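You operate a simulated robot arm through the tools that you are given. There is no shell and no other tool.

You run a simulated robot arm. Do the job below in one go: nothing can be reset, and whatever is moved stays where it is left.

Task
Run the black bolt's nut back up and park the bolt on the magnet tray.
Fine: direction switch to UP; holder switch on HOLD for the run, back to FREE once it stops; at most two presses of the start button; magnet switch, torque dial and the other bolts end as they began.

It is judged by the outcome, as a careful person would: the job done as asked, and still so three seconds after it is handed in. It fails if anything else is knocked over, pushed out of place, dropped, spilled or broken.

Robot
A 6-joint arm with a two-finger parallel gripper, fixed in place. Base frame: the origin is at the foot of the arm, x ahead of it, y to its left, z up; the work surface is at about z = 0.86. Units: m, degrees, N and s.
With the tool pointing down near the work surface it reaches from about 0.26 to 0.68 m from the base axis. Its first joint turns from -66.0 to 66.0 degrees. Payload 2.9 kg.
Tool frame: the origin (TCP) lies between the finger pads and is the grasp point; the fingertips stand 0.03 m ahead of it; z points along the fingers, y is the line along which they close. Largest opening 0.11 m; finger width 0.02, thickness 0.01; the body of the gripper, 0.048 by 0.112 m, starts 0.055 m behind the TCP.
Orientation is that of the tool frame in the base frame, as a unit quaternion [x, y, z, w]. With the fingers straight down and closing along the base's y, the tool's x points along the base's -x, its y along +y and its z along -z.

Tools
- The arm moves only by the tool drive_tool. Its arguments are lists of equal length, an entry for each row: "jaw": the closure, from 0 (fully open) to 1 (shut); "delta_pos": the shift along the base's x, y, z in m, a list of three; "rot": the turn, a rotation vector about the base's x, y, z in degrees, a list of three. In form: {"jaw": [jaw, ...], "delta_pos": [[x, y, z], ...], "rot": [[ax, ay, az], ...]}. A call has 1 to 20 rows; each row shifts and turns the commanded pose from where the row before left it. Rows are played at 5 a second. More than 0.05 m and 8.6 degrees between two rows, or a gripper value outside its range, and nothing of the call is played. A pose out of reach is approached as far as the arm can. The call stops where the force on the tool passes 40 N (or 10 N more than at its start, if that is more) or the arm is blocked; 0.2 s more then pass. The fingers move at their own pace (about 0.108 m/s each) and stop on an object; they squeeze with about 22 N. The grip force told is the motor's: it shows also when the fingers shut on nothing. Time passes only in rows, and 0.2 s behind the last, so rows that do not move let the fingers close. The reply holds the time, the measured pose of the TCP, the force on the tool along the base axes, the opening and the grip force, in the units named above and with some noise, with the torque about the TCP (base axes, N m) and any sound that the robot's microphone picked up.
- Cameras (640 x 400 px; columns grow to the right, rows downward): "scene" is fixed at [0.0709, 0.4227, 1.397]; the picture's right is [-0.83, -0.55, 0.00], its down [-0.25, 0.37, -0.89] and it looks along [0.50, -0.74, -0.45] (base axes); focal length 349 px, centre (320, 200). "wrist" rides on the gripper at [0.072, 0.017, -0.103] in the tool frame; the picture's right is [-0.23, 0.97, 0.00], its down [-0.76, -0.18, -0.62] and it looks along [-0.61, -0.14, 0.78] (tool axes); focal length 222 px, centre (320, 200). There is no depth. A picture from a camera that has moved, and an enlarged one, comes with that camera's place and axes in the base frame and with its lens.
- capture(camera): a new picture of that camera. The clock stands still meanwhile.
- inspect(camera, box): a new picture of the part [left, top, right, bottom] of that camera's present view, enlarged. The clock stands still meanwhile.
- job_done(): hands the job in; it is judged then, once.

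Nothing tells you positions but the pictures and the camera data. Unless the task says otherwise, let go and move clear before handing in.

The tools are called after "Emit:" as name(argument=value, ...) on one line, values as JSON. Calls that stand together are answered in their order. drive_tool: Moves the arm, as the interface text tells. Its arguments: {"type":"object","properties":{"jaw":{"type":"array","items":{"type":"number"}},"delta_pos":{"type":"array","items":{"type":"array","items":{"type":"number"}}},"rot":{"type":"array","items":{"type":"array","items":{"type":"number"}}}},"required":["jaw","delta_pos","rot"]} The other tools are called the same way: capture (camera) takes a picture; inspect (camera, box) takes an enlarged picture of a part of a camera's view; job_done () hands the job in.

At the start:

```text
clock: 0.0
tcp_pos: [0.3829, -0.3432, 1.151]
ee_rot: [-0.001, 1.0, 0.0, 0.0]
force: [-0.2, -0.8, -0.4]
wrist_torque: [0.01, -0.02, 0.0]
grip_width: 0.1102
gripper_force: 0.1
```

scene: 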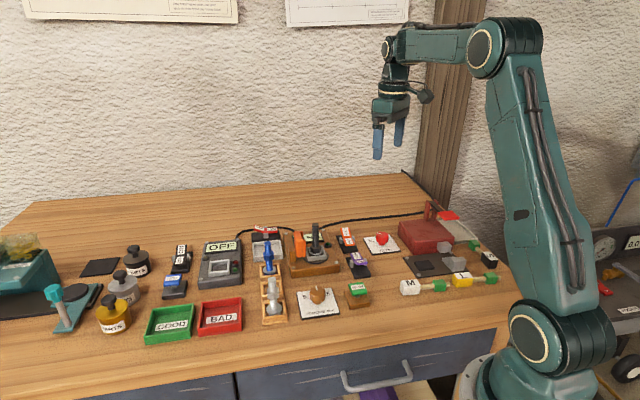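
wrist: 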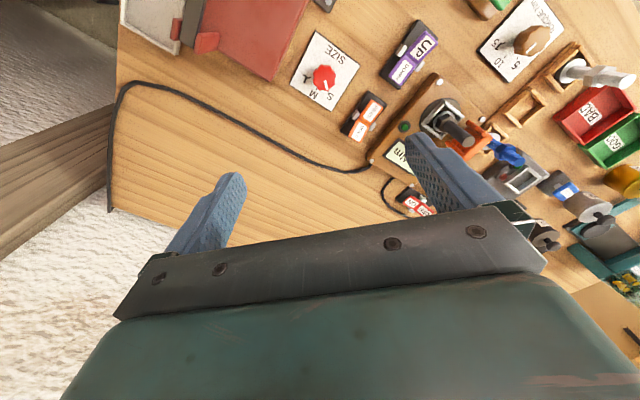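

I see a bench with trays, switches, a rig with a black bolt, and dials. I'll look closer at each part before moving.

Emit:
inspect(camera="scene", box=[230, 200, 390, 300])

Emit:
inspect(camera="scene", box=[140, 220, 300, 320])

Emit:
inspect(camera="scene", box=[330, 200, 510, 312])

Emit:
inspect(camera="scene", box=[0, 220, 200, 345])

Emit:
inspect(camera="wrist", box=[280, 0, 640, 225])

```text
4.00 times, centred on (310, 250) of scene
camera zoom: at [0.0709, 0.4227, 1.397], right [-0.83, -0.55, 0.0], down [-0.25, 0.37, -0.89], along [0.5, -0.74, -0.45], focal length 1397 px, centre (360, 0)
```

zoom: 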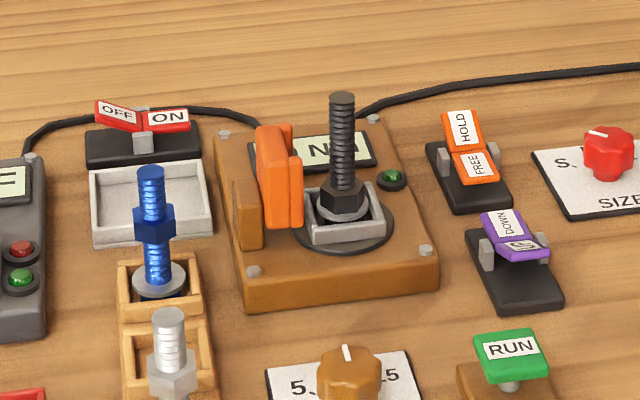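

```text
4.00 times, centred on (220, 270) of scene
camera zoom: at [0.0709, 0.4227, 1.397], right [-0.83, -0.55, 0.0], down [-0.25, 0.37, -0.89], along [0.5, -0.74, -0.45], focal length 1397 px, centre (720, -80)
```

zoom: 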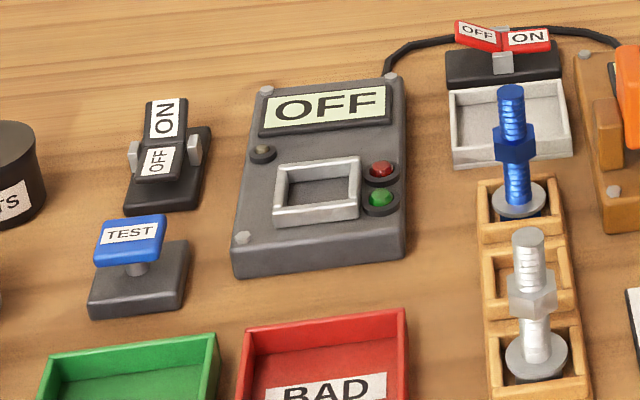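

```text
3.56 times, centred on (420, 256) of scene
camera zoom: at [0.0709, 0.4227, 1.397], right [-0.83, -0.55, 0.0], down [-0.25, 0.37, -0.89], along [0.5, -0.74, -0.45], focal length 1242 px, centre (-36, 1)
```

zoom: 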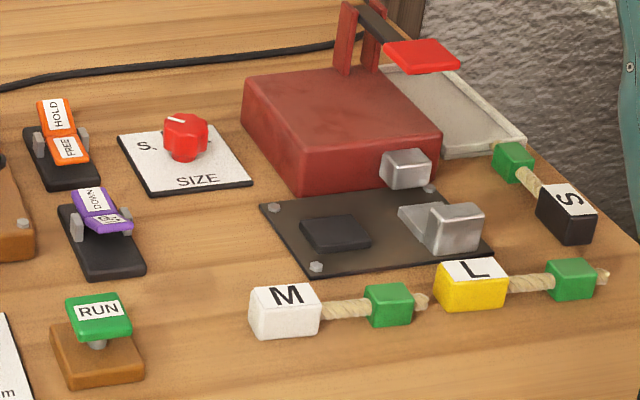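

```text
3.20 times, centred on (100, 282) of scene
camera zoom: at [0.0709, 0.4227, 1.397], right [-0.83, -0.55, 0.0], down [-0.25, 0.37, -0.89], along [0.5, -0.74, -0.45], focal length 1118 px, centre (1024, -64)
```

zoom: 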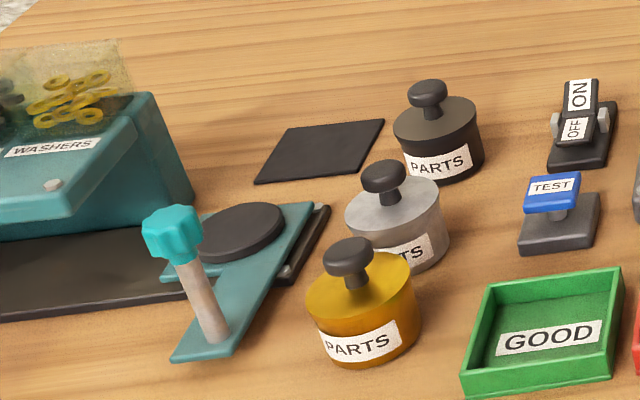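

```text
1.78 times, centred on (460, 112) of wrist
camera zoom: at [0.3101, -0.3254, 1.2536], right [0.23, 0.97, 0.0], down [0.76, -0.18, 0.62], along [0.61, -0.14, -0.78], focal length 395 px, centre (71, 356)
```

zoom: 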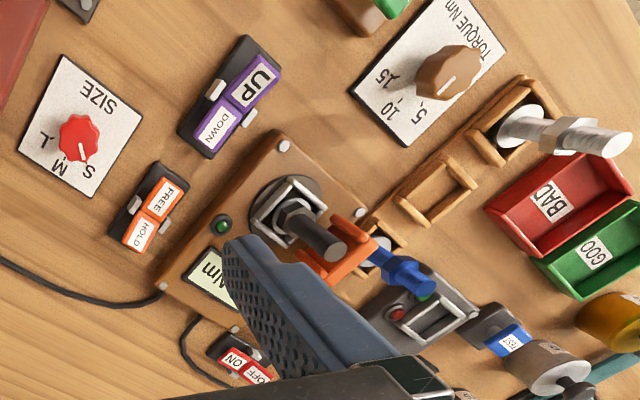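

I take the rig's black bolt at about (0.476, -0.158), its top at z of about 0.977. The HOLD/FREE rocker is near (0.454, -0.274), UP/DOWN near (0.38, -0.205), RUN near (0.327, -0.099) and the magnet tray near (0.609, -0.128). I'll bring the wrist camera over the rig for a better look.

Emit:
drive_tool(jaw=[1, 1, 1, 1, 1, 1, 1, 1], delta_pos=[[-0.01, 0.02, 0], [-0.01, 0.03, 0], [-0.01, 0.03, -0.01], [0, 0.03, -0.01], [0, 0.03, -0.01], [0, 0.02, -0.01], [0, 0, 0], [0, 0, 0]], rot=[[0, 0, 0], [0, 0, 0], [0, 0, 0], [0, 0, 0], [0, 0, 0], [0, 0, 0], [0, 0, 0], [0, 0, 0]])

Emit:
capture(camera="wrist")

```text
clock: 1.8
tcp_pos: [0.3537, -0.1828, 1.1101]
ee_rot: [0.0, 1.0, -0.001, 0.0]
force: [-0.3, -0.2, 0.4]
wrist_torque: [0.02, -0.05, 0.02]
grip_width: 0.0
gripper_force: 22.0
```

```text
taken
camera wrist: at [0.2815, -0.1657, 1.2129], right [0.23, 0.97, 0.0], down [0.76, -0.18, 0.62], along [0.61, -0.14, -0.78], focal length 222 px, centre (320, 200)
```

wrist: 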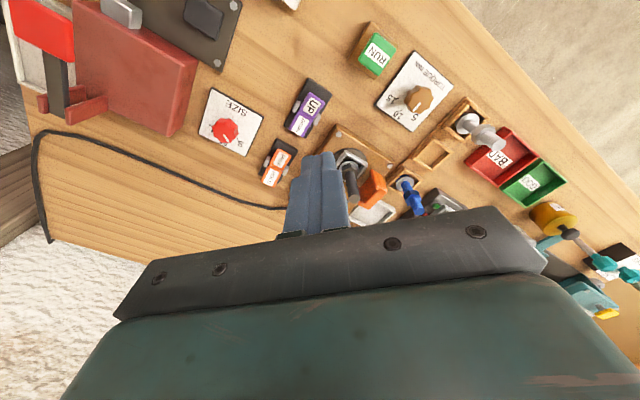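

The camera now looks over the rig from the base side. I'll zoom in on the switches and the bolt.

Emit:
inspect(camera="wrist", box=[240, 60, 400, 160])

Emit:
inspect(camera="wrist", box=[320, 100, 480, 225])

Emit:
inspect(camera="wrist", box=[240, 70, 340, 195])

```text
4.00 times, centred on (320, 110) of wrist
camera zoom: at [0.2815, -0.1657, 1.2129], right [0.23, 0.97, 0.0], down [0.76, -0.18, 0.62], along [0.61, -0.14, -0.78], focal length 888 px, centre (320, 560)
```

zoom: 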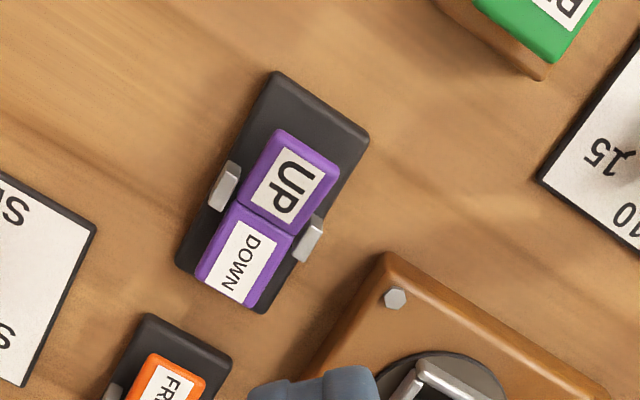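

```text
3.20 times, centred on (400, 162) of wrist
camera zoom: at [0.2815, -0.1657, 1.2129], right [0.23, 0.97, 0.0], down [0.76, -0.18, 0.62], along [0.61, -0.14, -0.78], focal length 711 px, centre (64, 320)
```

zoom: 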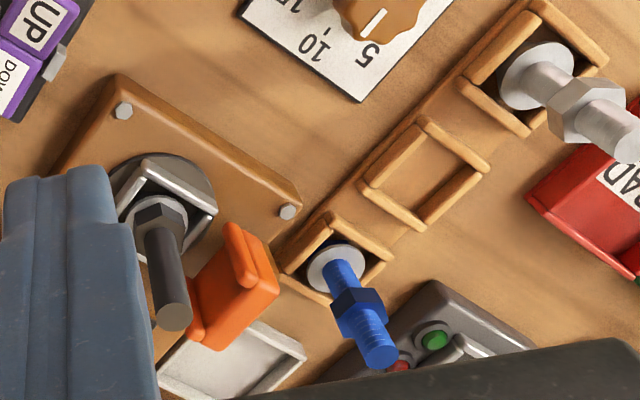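

```text
3.20 times, centred on (290, 132) of wrist
camera zoom: at [0.2815, -0.1657, 1.2129], right [0.23, 0.97, 0.0], down [0.76, -0.18, 0.62], along [0.61, -0.14, -0.78], focal length 711 px, centre (416, 416)
```

zoom: 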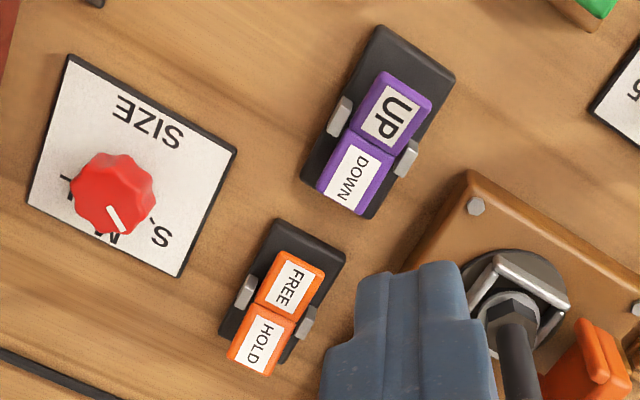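

FREE and DOWN are the sides pressed in now: the HOLD and UP halves stand up. I'll go over the UP half, at about (0.366, -0.196), with the fingers shut.

Emit:
drive_tool(jaw=[1, 1, 1, 1, 1, 1], delta_pos=[[0.006, -0.006, -0.03], [0.0066, -0.0069, -0.035], [0, 0, -0.035], [0, 0, -0.03], [0, 0, -0.03], [0, 0, 0]], rot=[[0, 0, 0], [0, 0, 0], [0, 0, 0], [0, 0, 0], [0, 0, 0], [0, 0, 0]])

Emit:
capture(camera="wrist")

Emit:
inspect(camera="scene", box=[300, 210, 400, 310])

```text
clock: 3.2
tcp_pos: [0.3654, -0.196, 0.9495]
ee_rot: [-0.001, 1.0, 0.0, 0.0]
force: [0.0, 0.9, 0.5]
wrist_torque: [-0.02, -0.02, 0.03]
grip_width: 0.0
gripper_force: 22.2
```

```text
taken
camera wrist: at [0.2929, -0.1793, 1.053], right [0.23, 0.97, 0.0], down [0.76, -0.18, 0.62], along [0.61, -0.14, -0.78], focal length 222 px, centre (320, 200)
```

wrist: 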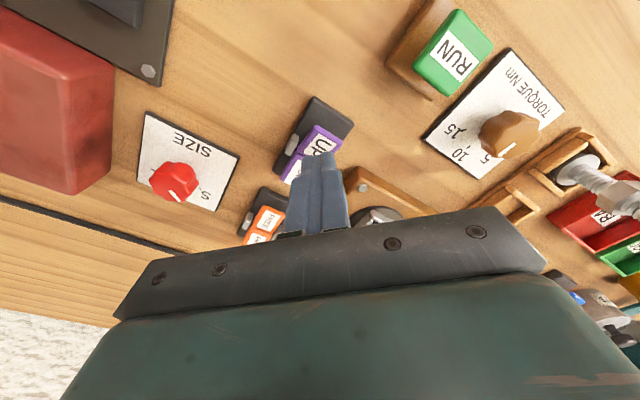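

```text
4.00 times, centred on (350, 260) of scene
camera zoom: at [0.0709, 0.4227, 1.397], right [-0.83, -0.55, 0.0], down [-0.25, 0.37, -0.89], along [0.5, -0.74, -0.45], focal length 1397 px, centre (200, -40)
```

zoom: 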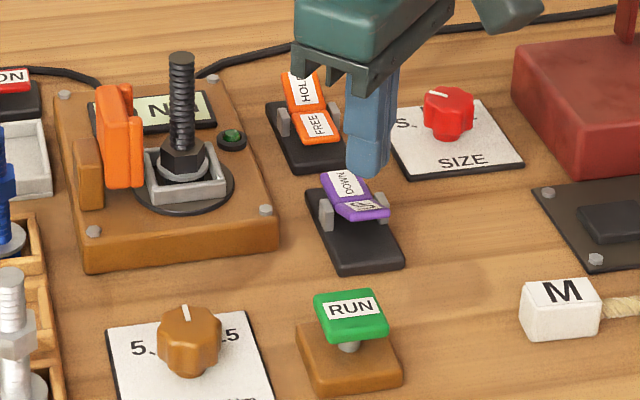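

The fingertip is just over the UP half, a few millimetres to one side of its middle. I'll shift slightly and press down in small steps.

Emit:
drive_tool(jaw=[1, 1, 1, 1, 1, 1, 1, 1], delta_pos=[[0.0015, 0.003, 0], [0, 0, -0.006], [0, 0, -0.006], [0, 0, -0.005], [0, 0, -0.005], [0, 0, -0.004], [0, 0, -0.004], [0, 0, 0]], rot=[[0, 0, 0], [0, 0, 0], [0, 0, 0], [0, 0, 0], [0, 0, 0], [0, 0, 0], [0, 0, 0], [0, 0, 0]])

Emit:
inspect(camera="scene", box=[300, 210, 400, 310])

```text
clock: 5.0
tcp_pos: [0.3668, -0.1914, 0.9202]
ee_rot: [0.0, 1.0, 0.0, 0.001]
force: [-0.6, 0.7, 0.3]
wrist_torque: [0.0, 0.01, 0.02]
grip_width: 0.0001
gripper_force: 22.2
```

```text
4.00 times, centred on (350, 260) of scene
camera zoom: at [0.0709, 0.4227, 1.397], right [-0.83, -0.55, 0.0], down [-0.25, 0.37, -0.89], along [0.5, -0.74, -0.45], focal length 1397 px, centre (200, -40)
```

zoom: 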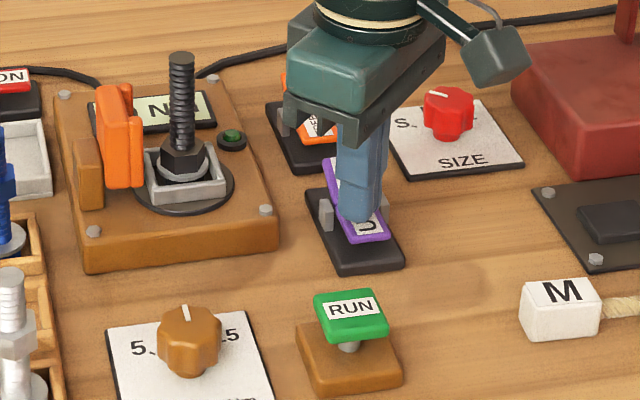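

The UP half went down with almost no force. I'll rise, check it, and move on over the HOLD half, at about (0.466, -0.288).

Emit:
drive_tool(jaw=[1, 1, 1, 1, 1, 1, 1, 1], delta_pos=[[0, 0, 0.02], [0, 0, 0.03], [0, 0, 0.02], [0.025, -0.024, 0], [0.025, -0.024, 0], [0.025, -0.024, 0], [0.024, -0.0245, 0], [0, 0, 0]], rot=[[0, 0, 0], [0, 0, 0], [0, 0, 0], [0, 0, 0], [0, 0, 0], [0, 0, 0], [0, 0, 0], [0, 0, 0]])

Emit:
inspect(camera="scene", box=[290, 190, 410, 290])

Emit:
capture(camera="wrist")

```text
clock: 6.8
tcp_pos: [0.4659, -0.2885, 0.9925]
ee_rot: [-0.001, 1.0, 0.0, 0.0]
force: [-0.8, 0.2, -0.3]
wrist_torque: [-0.01, 0.01, -0.02]
grip_width: 0.0
gripper_force: 22.2
```

```text
4.00 times, centred on (350, 240) of scene
camera zoom: at [0.0709, 0.4227, 1.397], right [-0.83, -0.55, 0.0], down [-0.25, 0.37, -0.89], along [0.5, -0.74, -0.45], focal length 1397 px, centre (200, 40)
```

zoom: 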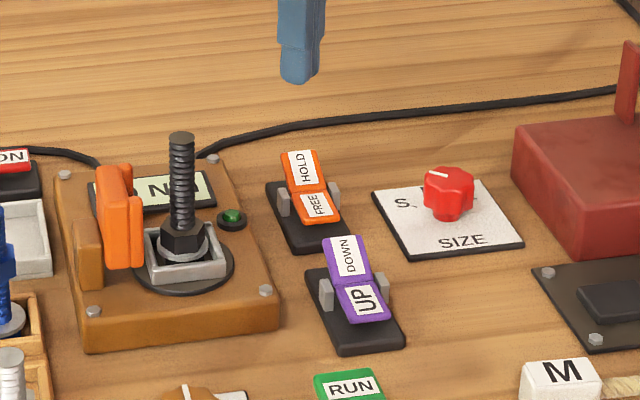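

```text
taken
camera wrist: at [0.3935, -0.2716, 1.0958], right [0.23, 0.97, 0.0], down [0.76, -0.18, 0.62], along [0.61, -0.14, -0.78], focal length 222 px, centre (320, 200)
```

wrist: 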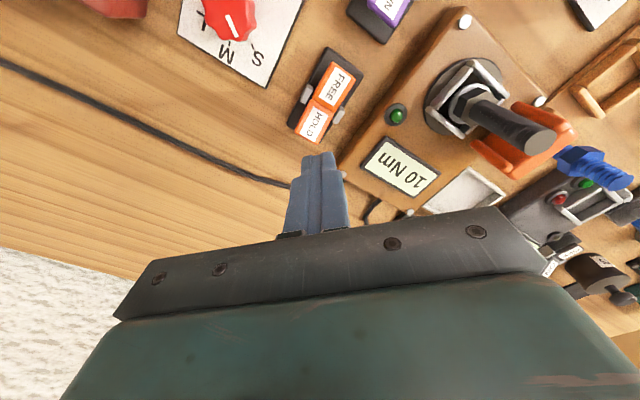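

UP is now pressed in and DOWN stands up. The fingers are over the HOLD half, so I'll press it down next.

Emit:
drive_tool(jaw=[1, 1, 1, 1, 1, 1, 1, 1, 1, 1], delta_pos=[[0.001, -0.0015, -0.025], [0, 0, -0.02], [0, 0, -0.006], [0, 0, -0.005], [0, 0, -0.005], [0, 0, -0.004], [0, 0, -0.004], [0, 0, -0.003], [0, 0, -0.002], [0, 0, 0]], rot=[[0, 0, 0], [0, 0, 0], [0, 0, 0], [0, 0, 0], [0, 0, 0], [0, 0, 0], [0, 0, 0], [0, 0, 0], [0, 0, 0], [0, 0, 0]])

Emit:
inspect(camera="scene", box=[270, 190, 390, 290])

```text
clock: 9.0
tcp_pos: [0.4662, -0.2904, 0.9159]
ee_rot: [-0.001, 1.0, -0.001, 0.0]
force: [0.2, 1.8, 0.9]
wrist_torque: [0.03, -0.01, -0.02]
grip_width: 0.0001
gripper_force: 22.0
```

```text
4.00 times, centred on (330, 240) of scene
camera zoom: at [0.0709, 0.4227, 1.397], right [-0.83, -0.55, 0.0], down [-0.25, 0.37, -0.89], along [0.5, -0.74, -0.45], focal length 1397 px, centre (280, 40)
```

zoom: 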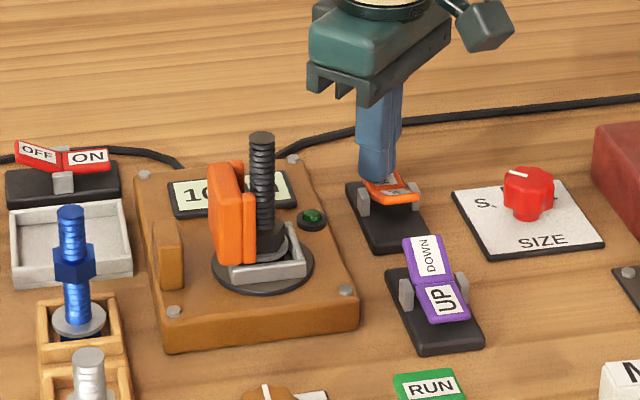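

The HOLD half is down and the orange clamp has closed on the bolt. Next I'll rise and go over the RUN button at about (0.3275, -0.103).

Emit:
drive_tool(jaw=[1, 1, 1, 1, 1, 1, 1, 1, 1, 1, 1, 1], delta_pos=[[0, 0, 0.02], [0, 0, 0.03], [0, 0, 0.025], [-0.03, 0.025, 0], [-0.035, 0.03, 0], [-0.03, 0.035, 0], [-0.025, 0.035, 0], [-0.015, 0.035, 0], [-0.0035, 0.0275, 0], [0, 0, -0.02], [0, 0, -0.02], [0, 0, 0]], rot=[[0, 0, 0], [0, 0, 0], [0, 0, 0], [0, 0, 0], [0, 0, 0], [0, 0, 0], [0, 0, 0], [0, 0, 0], [0, 0, 0], [0, 0, 0], [0, 0, 0], [0, 0, 0]])

Emit:
inspect(camera="scene", box=[270, 200, 410, 310])

Emit:
capture(camera="wrist")

```text
clock: 11.6
tcp_pos: [0.3281, -0.1032, 0.9521]
ee_rot: [0.0, 1.0, 0.0, 0.0]
force: [0.6, 0.4, -0.8]
wrist_torque: [0.01, -0.02, -0.05]
grip_width: 0.0
gripper_force: 21.9
```

```text
3.64 times, centred on (340, 255) of scene
camera zoom: at [0.0709, 0.4227, 1.397], right [-0.83, -0.55, 0.0], down [-0.25, 0.37, -0.89], along [0.5, -0.74, -0.45], focal length 1270 px, centre (247, 0)
```

zoom: 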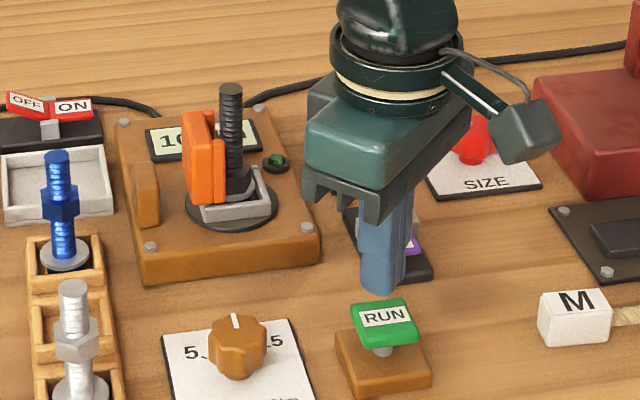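

```text
taken
camera wrist: at [0.256, -0.0871, 1.0545], right [0.23, 0.97, 0.0], down [0.76, -0.18, 0.62], along [0.61, -0.14, -0.78], focal length 222 px, centre (320, 200)
```

wrist: 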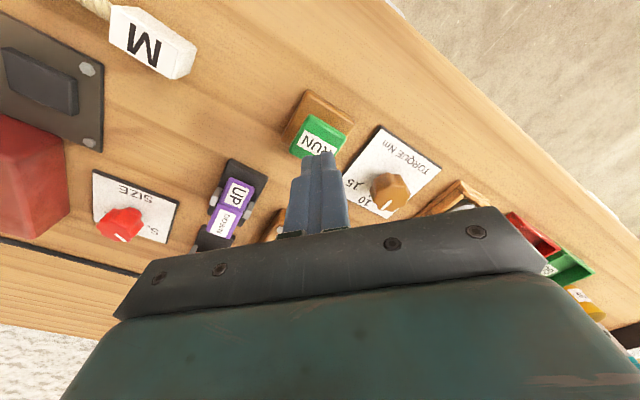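

The fingertip is centred over RUN. I'll press down in small steps and watch the force and sound.

Emit:
drive_tool(jaw=[1, 1, 1, 1, 1, 1, 1], delta_pos=[[0, 0, -0.014], [0, 0, -0.007], [0, 0, -0.004], [0, 0, -0.003], [0, 0, -0.003], [0, 0, -0.002], [0, 0, 0]], rot=[[0, 0, 0], [0, 0, 0], [0, 0, 0], [0, 0, 0], [0, 0, 0], [0, 0, 0], [0, 0, 0]])

Emit:
inspect(camera="scene", box=[270, 200, 410, 310])

```text
clock: 13.2
tcp_pos: [0.3296, -0.1035, 0.9187]
ee_rot: [-0.001, 1.0, 0.0, 0.0]
force: [1.8, -0.9, 1.6]
wrist_torque: [-0.05, -0.02, 0.01]
grip_width: 0.0002
gripper_force: 21.7
heard: click
```

```text
3.64 times, centred on (340, 255) of scene
camera zoom: at [0.0709, 0.4227, 1.397], right [-0.83, -0.55, 0.0], down [-0.25, 0.37, -0.89], along [0.5, -0.74, -0.45], focal length 1270 px, centre (247, 0)
```

zoom: 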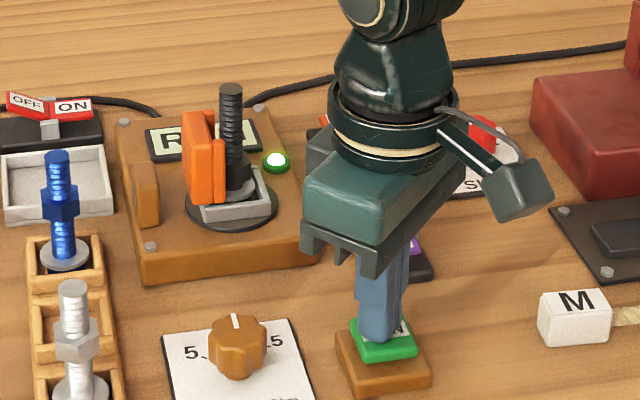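

I heard a click, the lamp lit green and the display changed to something starting with "R". I'll lift off and wait for the run to stop.

Emit:
drive_tool(jaw=[1, 1, 1, 1, 1, 1], delta_pos=[[0, 0, 0.02], [0, 0, 0.03], [0, 0, 0.03], [0, 0, 0], [0, 0, 0], [0, 0, 0]], rot=[[0, 0, 0], [0, 0, 0], [0, 0, 0], [0, 0, 0], [0, 0, 0], [0, 0, 0]])

Emit:
inspect(camera="scene", box=[230, 190, 390, 300])

```text
clock: 14.6
tcp_pos: [0.3277, -0.104, 0.9994]
ee_rot: [0.0, 1.0, 0.0, 0.0]
force: [-1.1, 0.4, -0.2]
wrist_torque: [0.0, 0.05, 0.0]
grip_width: 0.0
gripper_force: 22.3
```

```text
3.64 times, centred on (310, 245) of scene
camera zoom: at [0.0709, 0.4227, 1.397], right [-0.83, -0.55, 0.0], down [-0.25, 0.37, -0.89], along [0.5, -0.74, -0.45], focal length 1270 px, centre (356, 36)
```

zoom: 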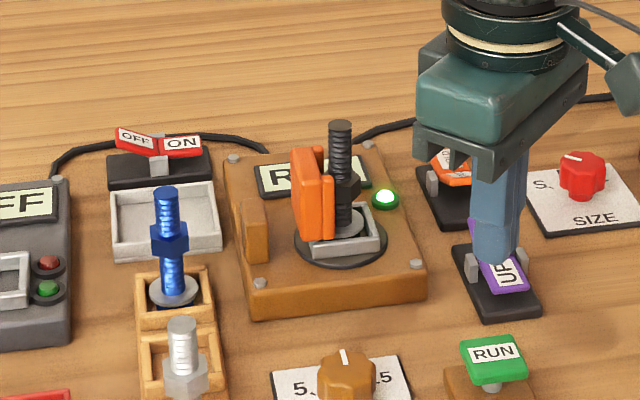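

The nut is climbing and the lamp is still green. I'll keep waiting.

Emit:
drive_tool(jaw=[1, 1, 1, 1, 1, 1, 1, 1, 1, 1], delta_pos=[[0, 0, 0], [0, 0, 0], [0, 0, 0], [0, 0, 0], [0, 0, 0], [0, 0, 0], [0, 0, 0], [0, 0, 0], [0, 0, 0], [0, 0, 0]], rot=[[0, 0, 0], [0, 0, 0], [0, 0, 0], [0, 0, 0], [0, 0, 0], [0, 0, 0], [0, 0, 0], [0, 0, 0], [0, 0, 0], [0, 0, 0]])

Emit:
inspect(camera="scene", box=[230, 190, 390, 300])

```text
clock: 16.8
tcp_pos: [0.3289, -0.1053, 0.9991]
ee_rot: [-0.001, 1.0, 0.0, -0.001]
force: [0.2, 0.3, 0.1]
wrist_torque: [0.02, 0.04, 0.04]
grip_width: 0.0
gripper_force: 22.6
```

```text
3.64 times, centred on (310, 245) of scene
camera zoom: at [0.0709, 0.4227, 1.397], right [-0.83, -0.55, 0.0], down [-0.25, 0.37, -0.89], along [0.5, -0.74, -0.45], focal length 1270 px, centre (356, 36)
```

zoom: 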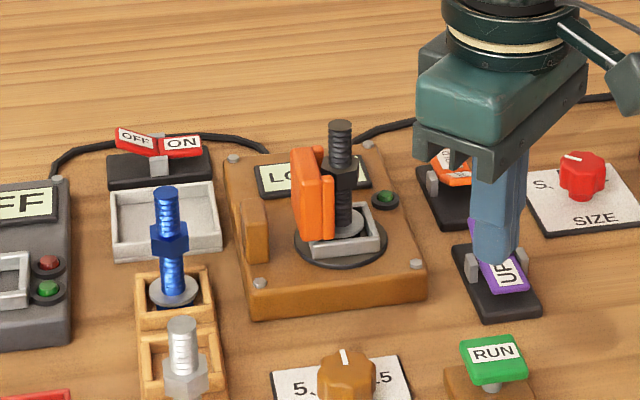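

The lamp is out and the display now begins with "LO", with the nut about halfway up. I'll move over by the holder switch to read the display properly before setting FREE.

Emit:
drive_tool(jaw=[1, 1, 1, 1, 1, 1, 1, 1], delta_pos=[[0.01, -0.03, 0], [0.015, -0.035, 0], [0.02, -0.035, 0], [0.03, -0.03, 0], [0.03, -0.03, 0], [0.008, -0.015, 0], [0, 0, 0], [0, 0, 0]], rot=[[0, 0, 0], [0, 0, 0], [0, 0, 0], [0, 0, 0], [0, 0, 0], [0, 0, 0], [0, 0, 0], [0, 0, 0]])

Emit:
capture(camera="wrist")

Emit:
inspect(camera="wrist", box=[280, 20, 600, 220])

Emit:
inspect(camera="scene", box=[250, 190, 370, 290])

```text
clock: 18.6
tcp_pos: [0.4418, -0.2787, 0.9998]
ee_rot: [0.001, 1.0, -0.001, 0.0]
force: [0.0, 0.1, -0.8]
wrist_torque: [0.0, -0.01, -0.03]
grip_width: 0.0
gripper_force: 22.3
```

```text
taken
camera wrist: at [0.369, -0.262, 1.1025], right [0.23, 0.97, 0.0], down [0.76, -0.18, 0.62], along [0.61, -0.14, -0.78], focal length 222 px, centre (320, 200)
```

wrist: 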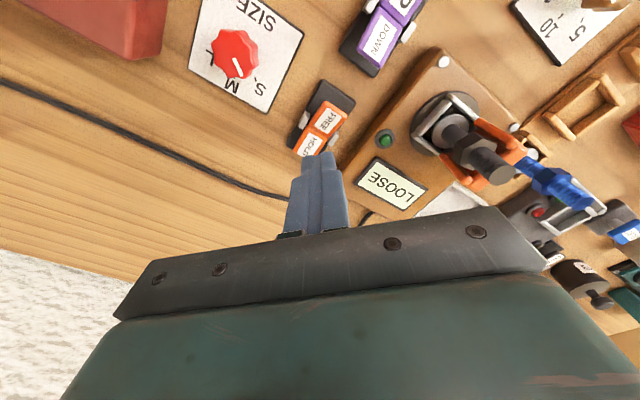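

```text
2.00 times, centred on (440, 120) of wrist
camera zoom: at [0.369, -0.262, 1.1025], right [0.23, 0.97, 0.0], down [0.76, -0.18, 0.62], along [0.61, -0.14, -0.78], focal length 444 px, centre (80, 360)
```

zoom: 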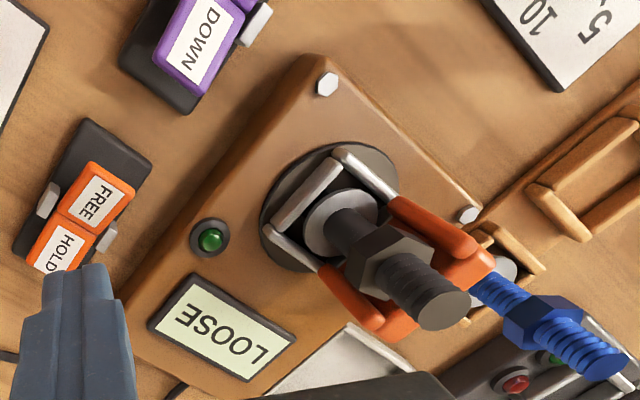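

```text
4.00 times, centred on (310, 240) of scene
camera zoom: at [0.0709, 0.4227, 1.397], right [-0.83, -0.55, 0.0], down [-0.25, 0.37, -0.89], along [0.5, -0.74, -0.45], focal length 1397 px, centre (360, 40)
```

zoom: 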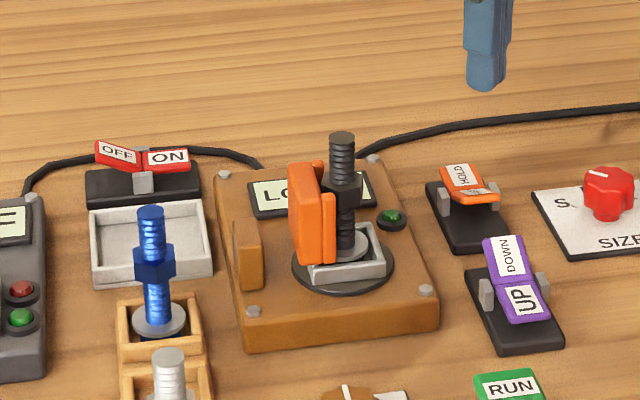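

The display reads LOOSE and the run has stopped with the nut up at mid-shaft. Next I'll press the FREE half at about (0.4415, -0.267).

Emit:
drive_tool(jaw=[1, 1, 1, 1, 1, 1, 1, 1, 1, 1], delta_pos=[[0, 0.0115, -0.02], [0, 0, -0.03], [0, 0, -0.008], [0, 0, -0.005], [0, 0, -0.005], [0, 0, -0.005], [0, 0, -0.004], [0, 0, -0.004], [0, 0, -0.002], [0, 0, 0]], rot=[[0, 0, 0], [0, 0, 0], [0, 0, 0], [0, 0, 0], [0, 0, 0], [0, 0, 0], [0, 0, 0], [0, 0, 0], [0, 0, 0], [0, 0, 0]])

Emit:
inspect(camera="scene", box=[250, 190, 370, 290])

```text
clock: 20.8
tcp_pos: [0.4416, -0.2653, 0.9148]
ee_rot: [-0.001, 1.0, -0.001, 0.0]
force: [-0.8, 0.7, 0.0]
wrist_torque: [0.0, 0.01, -0.03]
grip_width: 0.0002
gripper_force: 21.5
```

```text
4.00 times, centred on (310, 240) of scene
camera zoom: at [0.0709, 0.4227, 1.397], right [-0.83, -0.55, 0.0], down [-0.25, 0.37, -0.89], along [0.5, -0.74, -0.45], focal length 1397 px, centre (360, 40)
```

zoom: 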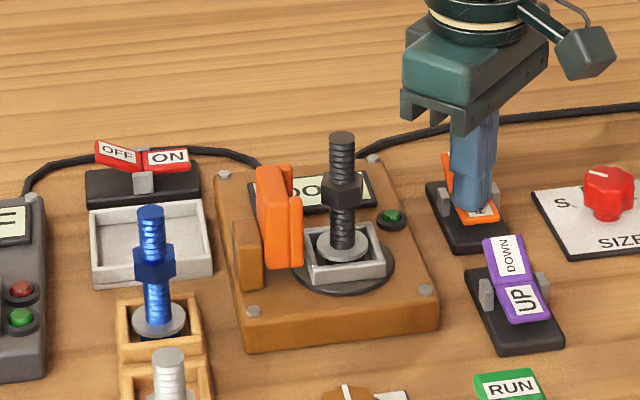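

FREE is set and the clamp is back off the bolt. I'll rise clear, turn the tool 45° so the fingers close across the clamp's line of travel, half open, and hover over the bolt at about (0.4735, -0.160).

Emit:
drive_tool(jaw=[1, 1, 1, 1, 0.8, 0.6, 0.45, 0.45, 0.45, 0.45, 0.45, 0.45], delta_pos=[[0, 0, 0.03], [0, 0, 0.04], [0, 0, 0.04], [0, 0, 0.035], [0.004, 0.015, 0], [0.006, 0.02, 0], [0.006, 0.02, 0], [0.006, 0.02, 0], [0.006, 0.02, 0], [0.004, 0.0105, 0], [0, 0, 0], [0, 0, 0]], rot=[[0, 0, 0], [0, 0, 0], [0, 0, 0], [0, 0, 0], [0, 0, 7.5], [0, 0, 7.5], [0, 0, 7.5], [0, 0, 7.5], [0, 0, 7.5], [0, 0, 7.5], [0, 0, 0], [0, 0, 0]])

Emit:
capture(camera="wrist")

Emit:
inspect(camera="scene", box=[250, 160, 390, 290])

```text
clock: 23.4
tcp_pos: [0.4725, -0.1611, 1.0588]
ee_rot: [-0.383, 0.924, 0.001, 0.0]
force: [0.5, -1.3, 0.6]
wrist_torque: [0.0, 0.0, 0.0]
grip_width: 0.0606
gripper_force: 0.1
```

```text
taken
camera wrist: at [0.4092, -0.2002, 1.1625], right [-0.53, 0.85, 0.0], down [0.66, 0.41, 0.62], along [0.53, 0.33, -0.78], focal length 222 px, centre (320, 200)
```

wrist: 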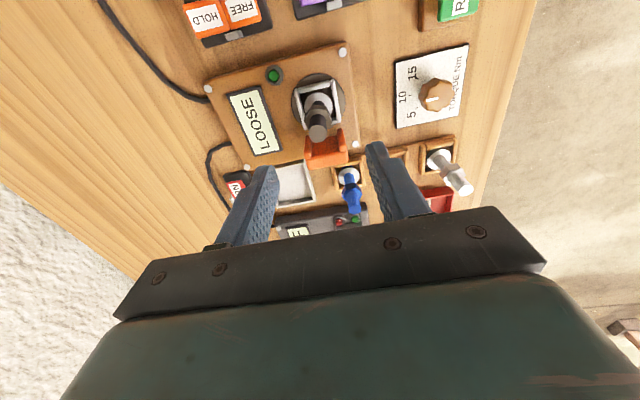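

```text
3.08 times, centred on (320, 225) of scene
camera zoom: at [0.0709, 0.4227, 1.397], right [-0.83, -0.55, 0.0], down [-0.25, 0.37, -0.89], along [0.5, -0.74, -0.45], focal length 1075 px, centre (320, 123)
```

zoom: 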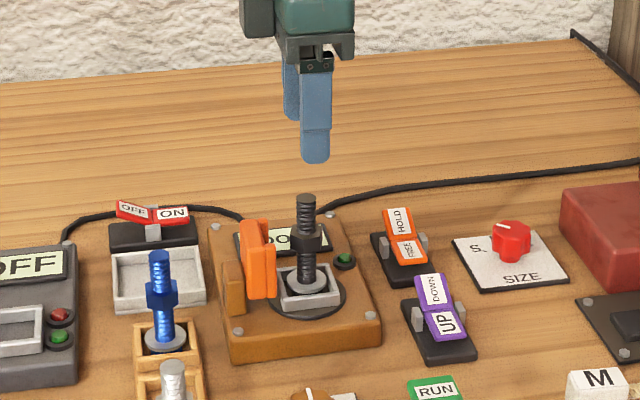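

Emit:
inspect(camera="wrist", box=[260, 60, 380, 160])

Emit:
inspect(camera="wrist", box=[220, 130, 400, 240])

```text
4.00 times, centred on (320, 110) of wrist
camera zoom: at [0.4092, -0.2002, 1.1625], right [-0.53, 0.85, 0.0], down [0.66, 0.41, 0.62], along [0.53, 0.33, -0.78], focal length 888 px, centre (320, 560)
```

zoom: 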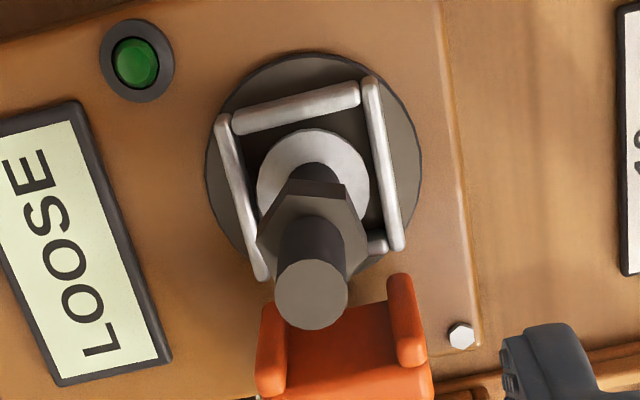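

```text
3.56 times, centred on (310, 185) of wrist
camera zoom: at [0.4092, -0.2002, 1.1625], right [-0.53, 0.85, 0.0], down [0.66, 0.41, 0.62], along [0.53, 0.33, -0.78], focal length 790 px, centre (356, 253)
```

zoom: 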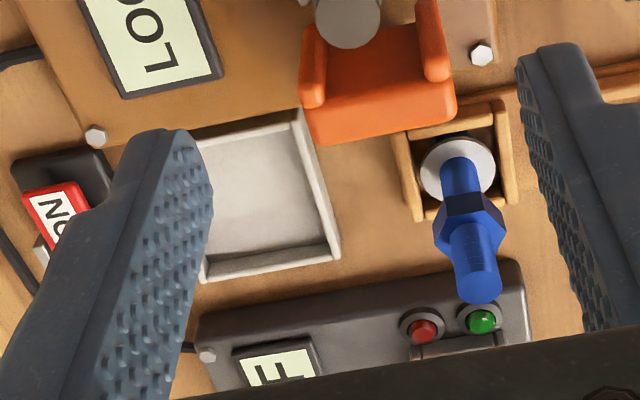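

The bolt lies at about (0.4737, -0.162), within about 1.5 mm of the tool axis. The nut's corners point along the closing line, so I'd rather grip the round shaft above the nut. I'll zoom in to measure its height.

Emit:
inspect(camera="scene", box=[295, 215, 345, 265])

Emit:
inspect(camera="wrist", box=[295, 85, 345, 145])

```text
8.00 times, centred on (320, 240) of scene
camera zoom: at [0.0709, 0.4227, 1.397], right [-0.83, -0.55, 0.0], down [-0.25, 0.37, -0.89], along [0.5, -0.74, -0.45], focal length 2795 px, centre (320, -120)
```

zoom: 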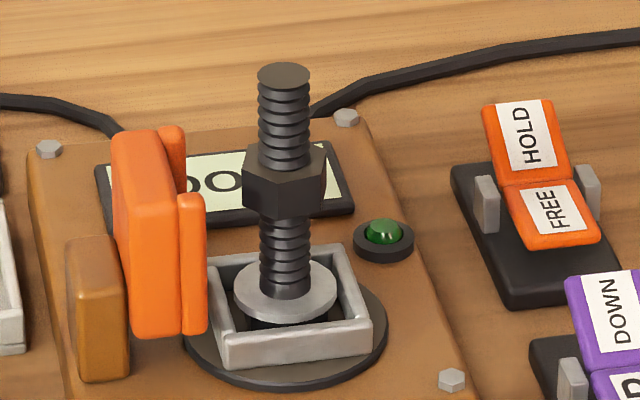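

```text
6.67 times, centred on (320, 115) of wrist
camera zoom: at [0.4092, -0.2002, 1.1625], right [-0.53, 0.85, 0.0], down [0.66, 0.41, 0.62], along [0.53, 0.33, -0.78], focal length 1481 px, centre (320, 767)
```

zoom: 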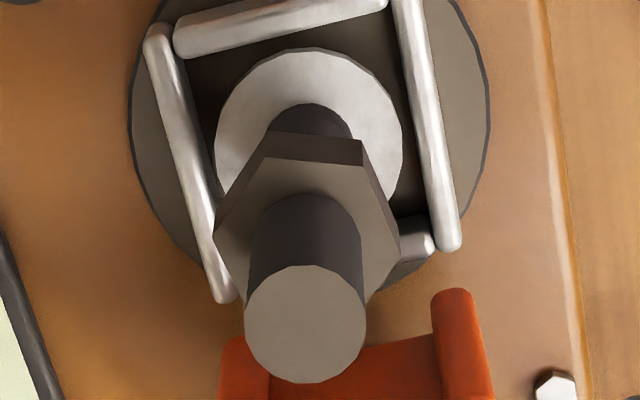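

The shaft above the nut runs from about z 0.945 to 0.975. I'll lower the open fingers so the tips sit at about 0.949, straddling the shaft, then check before closing.

Emit:
drive_tool(jaw=[0.45, 0.45, 0.45, 0.45, 0.45, 0.45], delta_pos=[[0.0012, -0.001, -0.02], [0, 0, -0.02], [0, 0, -0.02], [0, 0, -0.01], [0, 0, -0.01], [0, 0, 0]], rot=[[0, 0, 0], [0, 0, 0], [0, 0, 0], [0, 0, 0], [0, 0, 0], [0, 0, 0]])

Emit:
capture(camera="wrist")

Emit:
inspect(camera="scene", box=[280, 195, 360, 265])

```text
clock: 24.8
tcp_pos: [0.4751, -0.1612, 0.981]
ee_rot: [-0.383, 0.924, 0.0, -0.001]
force: [1.2, 0.8, 0.3]
wrist_torque: [0.0, 0.01, -0.02]
grip_width: 0.0607
gripper_force: 0.1
```

```text
taken
camera wrist: at [0.4118, -0.2007, 1.0829], right [-0.53, 0.85, 0.0], down [0.66, 0.41, 0.62], along [0.53, 0.33, -0.78], focal length 222 px, centre (320, 200)
```

wrist: 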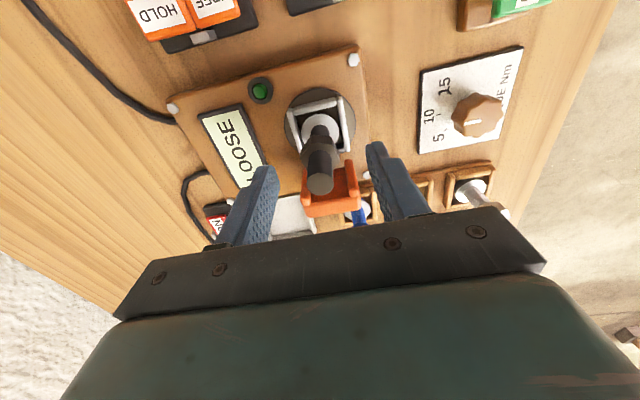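

```text
5.71 times, centred on (320, 230) of scene
camera zoom: at [0.0709, 0.4227, 1.397], right [-0.83, -0.55, 0.0], down [-0.25, 0.37, -0.89], along [0.5, -0.74, -0.45], focal length 1996 px, centre (320, 29)
```

zoom: 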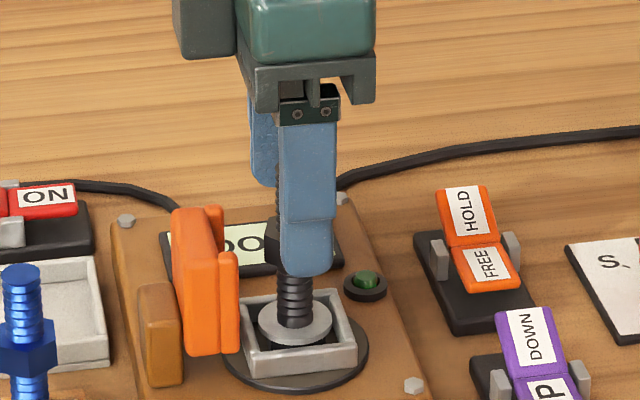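

The bolt top appears right at the point between the pads, so alignment is good. I'll close gently on the shaft.

Emit:
drive_tool(jaw=[0.6, 0.72, 0.8, 0.84, 0.88, 1, 1, 1], delta_pos=[[0, 0, 0], [0, 0, 0], [0, 0, 0], [0, 0, 0], [0, 0, 0], [0, 0, 0], [0, 0, 0], [0, 0, 0]], rot=[[0, 0, 0], [0, 0, 0], [0, 0, 0], [0, 0, 0], [0, 0, 0], [0, 0, 0], [0, 0, 0], [0, 0, 0]])

Emit:
capture(camera="wrist")

Emit:
inspect(camera="scene", box=[280, 195, 360, 265])

```text
clock: 26.6
tcp_pos: [0.4757, -0.1608, 0.9812]
ee_rot: [-0.384, 0.923, 0.0, 0.0]
force: [-0.6, 0.1, 1.3]
wrist_torque: [0.03, 0.07, 0.01]
grip_width: 0.0147
gripper_force: 21.7
```

```text
taken
camera wrist: at [0.4118, -0.2007, 1.0831], right [-0.53, 0.85, 0.0], down [0.66, 0.41, 0.62], along [0.53, 0.33, -0.78], focal length 222 px, centre (320, 200)
```

wrist: 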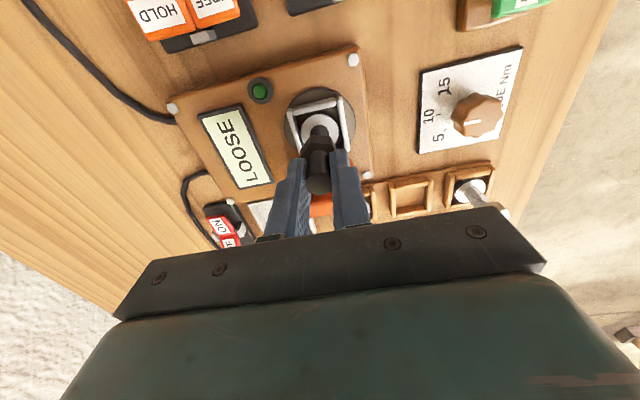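

```text
5.71 times, centred on (320, 230) of scene
camera zoom: at [0.0709, 0.4227, 1.397], right [-0.83, -0.55, 0.0], down [-0.25, 0.37, -0.89], along [0.5, -0.74, -0.45], focal length 1996 px, centre (320, 29)
```

zoom: 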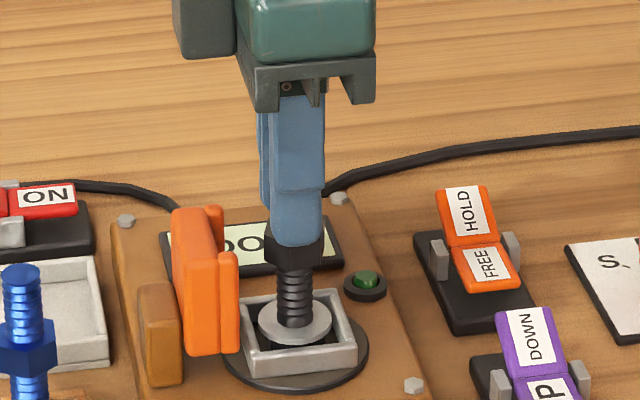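

Gripped on the shaft at 14.7 mm, with the bolt upright and tips just above the nut. I'll lift it straight up.

Emit:
drive_tool(jaw=[1, 1, 1, 1, 1, 1, 1], delta_pos=[[0, 0, 0.008], [0, 0, 0.012], [0, 0, 0.02], [0, 0, 0.02], [0, 0, 0.02], [0, 0, 0.01], [0, 0, 0]], rot=[[0, 0, 0], [0, 0, 0], [0, 0, 0], [0, 0, 0], [0, 0, 0], [0, 0, 0], [0, 0, 0]])

Emit:
inspect(camera="scene", box=[230, 170, 370, 290])

Emit:
capture(camera="wrist")

```text
clock: 28.2
tcp_pos: [0.4749, -0.1632, 1.0709]
ee_rot: [-0.383, 0.924, 0.001, 0.0]
force: [0.3, -1.0, -1.9]
wrist_torque: [0.0, -0.02, 0.02]
grip_width: 0.0147
gripper_force: 22.7
```

```text
3.33 times, centred on (300, 230) of scene
camera zoom: at [0.071, 0.4227, 1.397], right [-0.83, -0.55, 0.0], down [-0.25, 0.37, -0.89], along [0.5, -0.74, -0.45], focal length 1164 px, centre (387, 100)
```

zoom: 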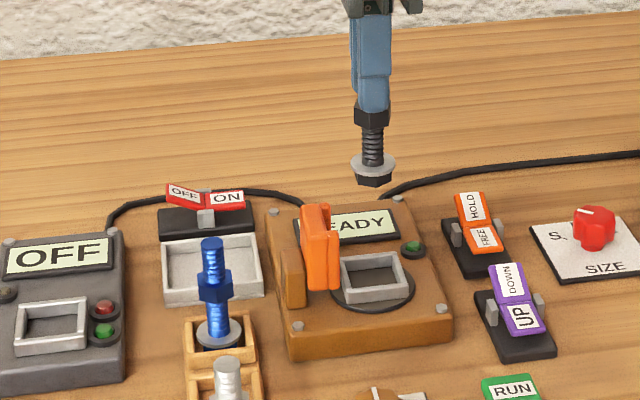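

```text
taken
camera wrist: at [0.411, -0.2014, 1.1734], right [-0.53, 0.85, 0.0], down [0.66, 0.41, 0.62], along [0.53, 0.33, -0.78], focal length 222 px, centre (320, 200)
```

wrist: 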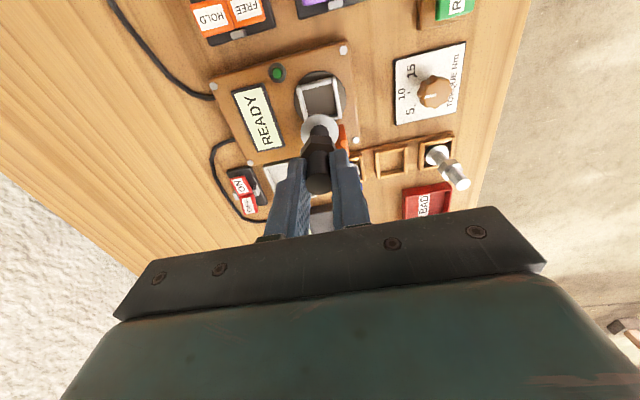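

The bolt is lifted cleanly, and the display says READY. It has a hex head below the flange. Next I'll carry it higher and across to above the magnet tray, near (0.605, -0.131).

Emit:
drive_tool(jaw=[1, 1, 1, 1, 1, 1, 1, 1, 1], delta_pos=[[0, 0, 0.02], [0.015, 0.003, 0], [0.025, 0.006, 0], [0.025, 0.006, 0], [0.025, 0.006, 0], [0.025, 0.006, 0], [0.016, 0.004, 0], [0, 0, 0], [0, 0, 0]], rot=[[0, 0, 0], [0, 0, 0], [0, 0, 0], [0, 0, 0], [0, 0, 0], [0, 0, 0], [0, 0, 0], [0, 0, 0], [0, 0, 0]])

Emit:
capture(camera="wrist")

Emit:
inspect(camera="scene", box=[200, 170, 320, 290])

```text
clock: 30.2
tcp_pos: [0.6054, -0.1313, 1.091]
ee_rot: [-0.383, 0.924, 0.0, 0.0]
force: [0.7, -0.6, -2.2]
wrist_torque: [-0.02, -0.02, 0.01]
grip_width: 0.0148
gripper_force: 22.1
```

```text
taken
camera wrist: at [0.5418, -0.1705, 1.1938], right [-0.53, 0.85, 0.0], down [0.66, 0.41, 0.62], along [0.53, 0.33, -0.78], focal length 222 px, centre (320, 200)
```

wrist: 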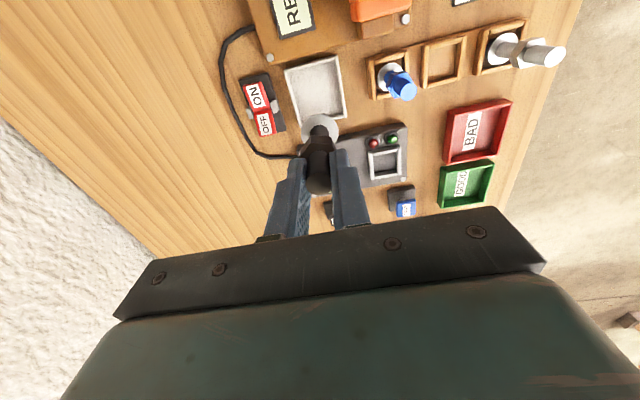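

```text
3.33 times, centred on (260, 230) of scene
camera zoom: at [0.071, 0.4227, 1.397], right [-0.83, -0.55, 0.0], down [-0.25, 0.37, -0.89], along [0.5, -0.74, -0.45], focal length 1164 px, centre (520, 100)
```

zoom: 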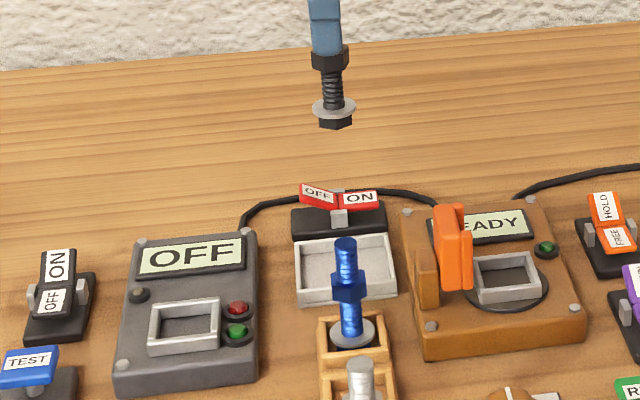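

Emit:
inspect(camera="wrist", box=[230, 40, 390, 150])

Emit:
inspect(camera="scene", box=[225, 215, 305, 275])

```text
3.64 times, centred on (310, 95) of wrist
camera zoom: at [0.5418, -0.1705, 1.1938], right [-0.53, 0.85, 0.0], down [0.66, 0.41, 0.62], along [0.53, 0.33, -0.78], focal length 808 px, centre (356, 582)
```

zoom: 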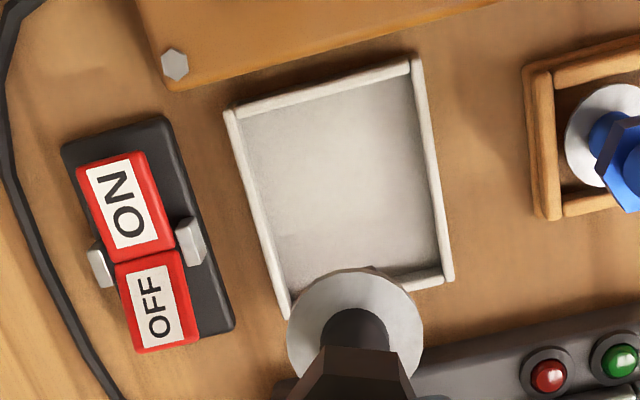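

```text
6.67 times, centred on (265, 245) of scene
camera zoom: at [0.071, 0.4227, 1.397], right [-0.83, -0.55, 0.0], down [-0.25, 0.37, -0.89], along [0.5, -0.74, -0.45], focal length 2329 px, centre (687, -100)
```

zoom: 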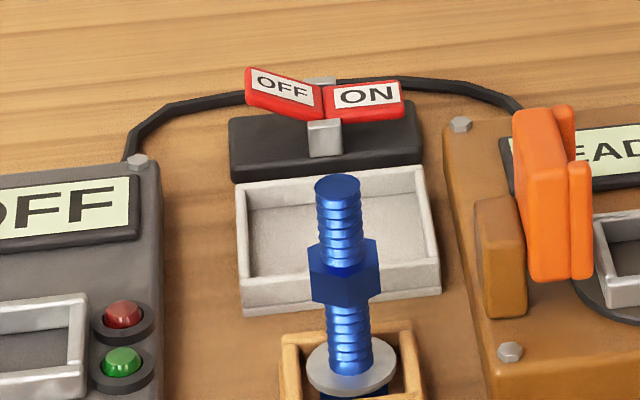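

The magnet switch is on ON and the tray centre comes out at (0.6085, -0.1327). I'll centre and lower most of the way.

Emit:
drive_tool(jaw=[1, 1, 1, 1, 1, 1, 1, 1], delta_pos=[[0.003, -0.0014, 0], [0, 0, -0.02], [0, 0, -0.02], [0, 0, -0.02], [0, 0, -0.02], [0, 0, -0.015], [0, 0, -0.01], [0, 0, 0]], rot=[[0, 0, 0], [0, 0, 0], [0, 0, 0], [0, 0, 0], [0, 0, 0], [0, 0, 0], [0, 0, 0], [0, 0, 0]])

Emit:
capture(camera="wrist")

Emit:
inspect(camera="scene", box=[225, 195, 305, 275])

```text
clock: 32.0
tcp_pos: [0.6075, -0.1318, 0.9857]
ee_rot: [-0.383, 0.924, 0.0, 0.0]
force: [0.5, 0.7, -1.2]
wrist_torque: [0.03, 0.02, -0.01]
grip_width: 0.0151
gripper_force: 22.2
```

```text
taken
camera wrist: at [0.5443, -0.1715, 1.0888], right [-0.53, 0.85, 0.0], down [0.66, 0.41, 0.62], along [0.53, 0.33, -0.78], focal length 222 px, centre (320, 200)
```

wrist: 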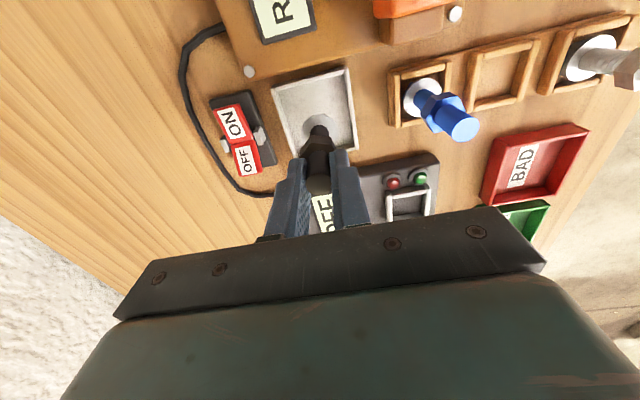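

```text
5.00 times, centred on (265, 235) of scene
camera zoom: at [0.071, 0.4227, 1.397], right [-0.83, -0.55, 0.0], down [-0.25, 0.37, -0.89], along [0.5, -0.74, -0.45], focal length 1747 px, centre (595, 25)
```

zoom: 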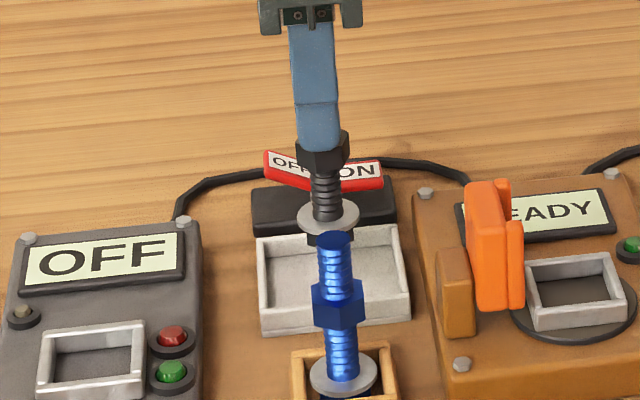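

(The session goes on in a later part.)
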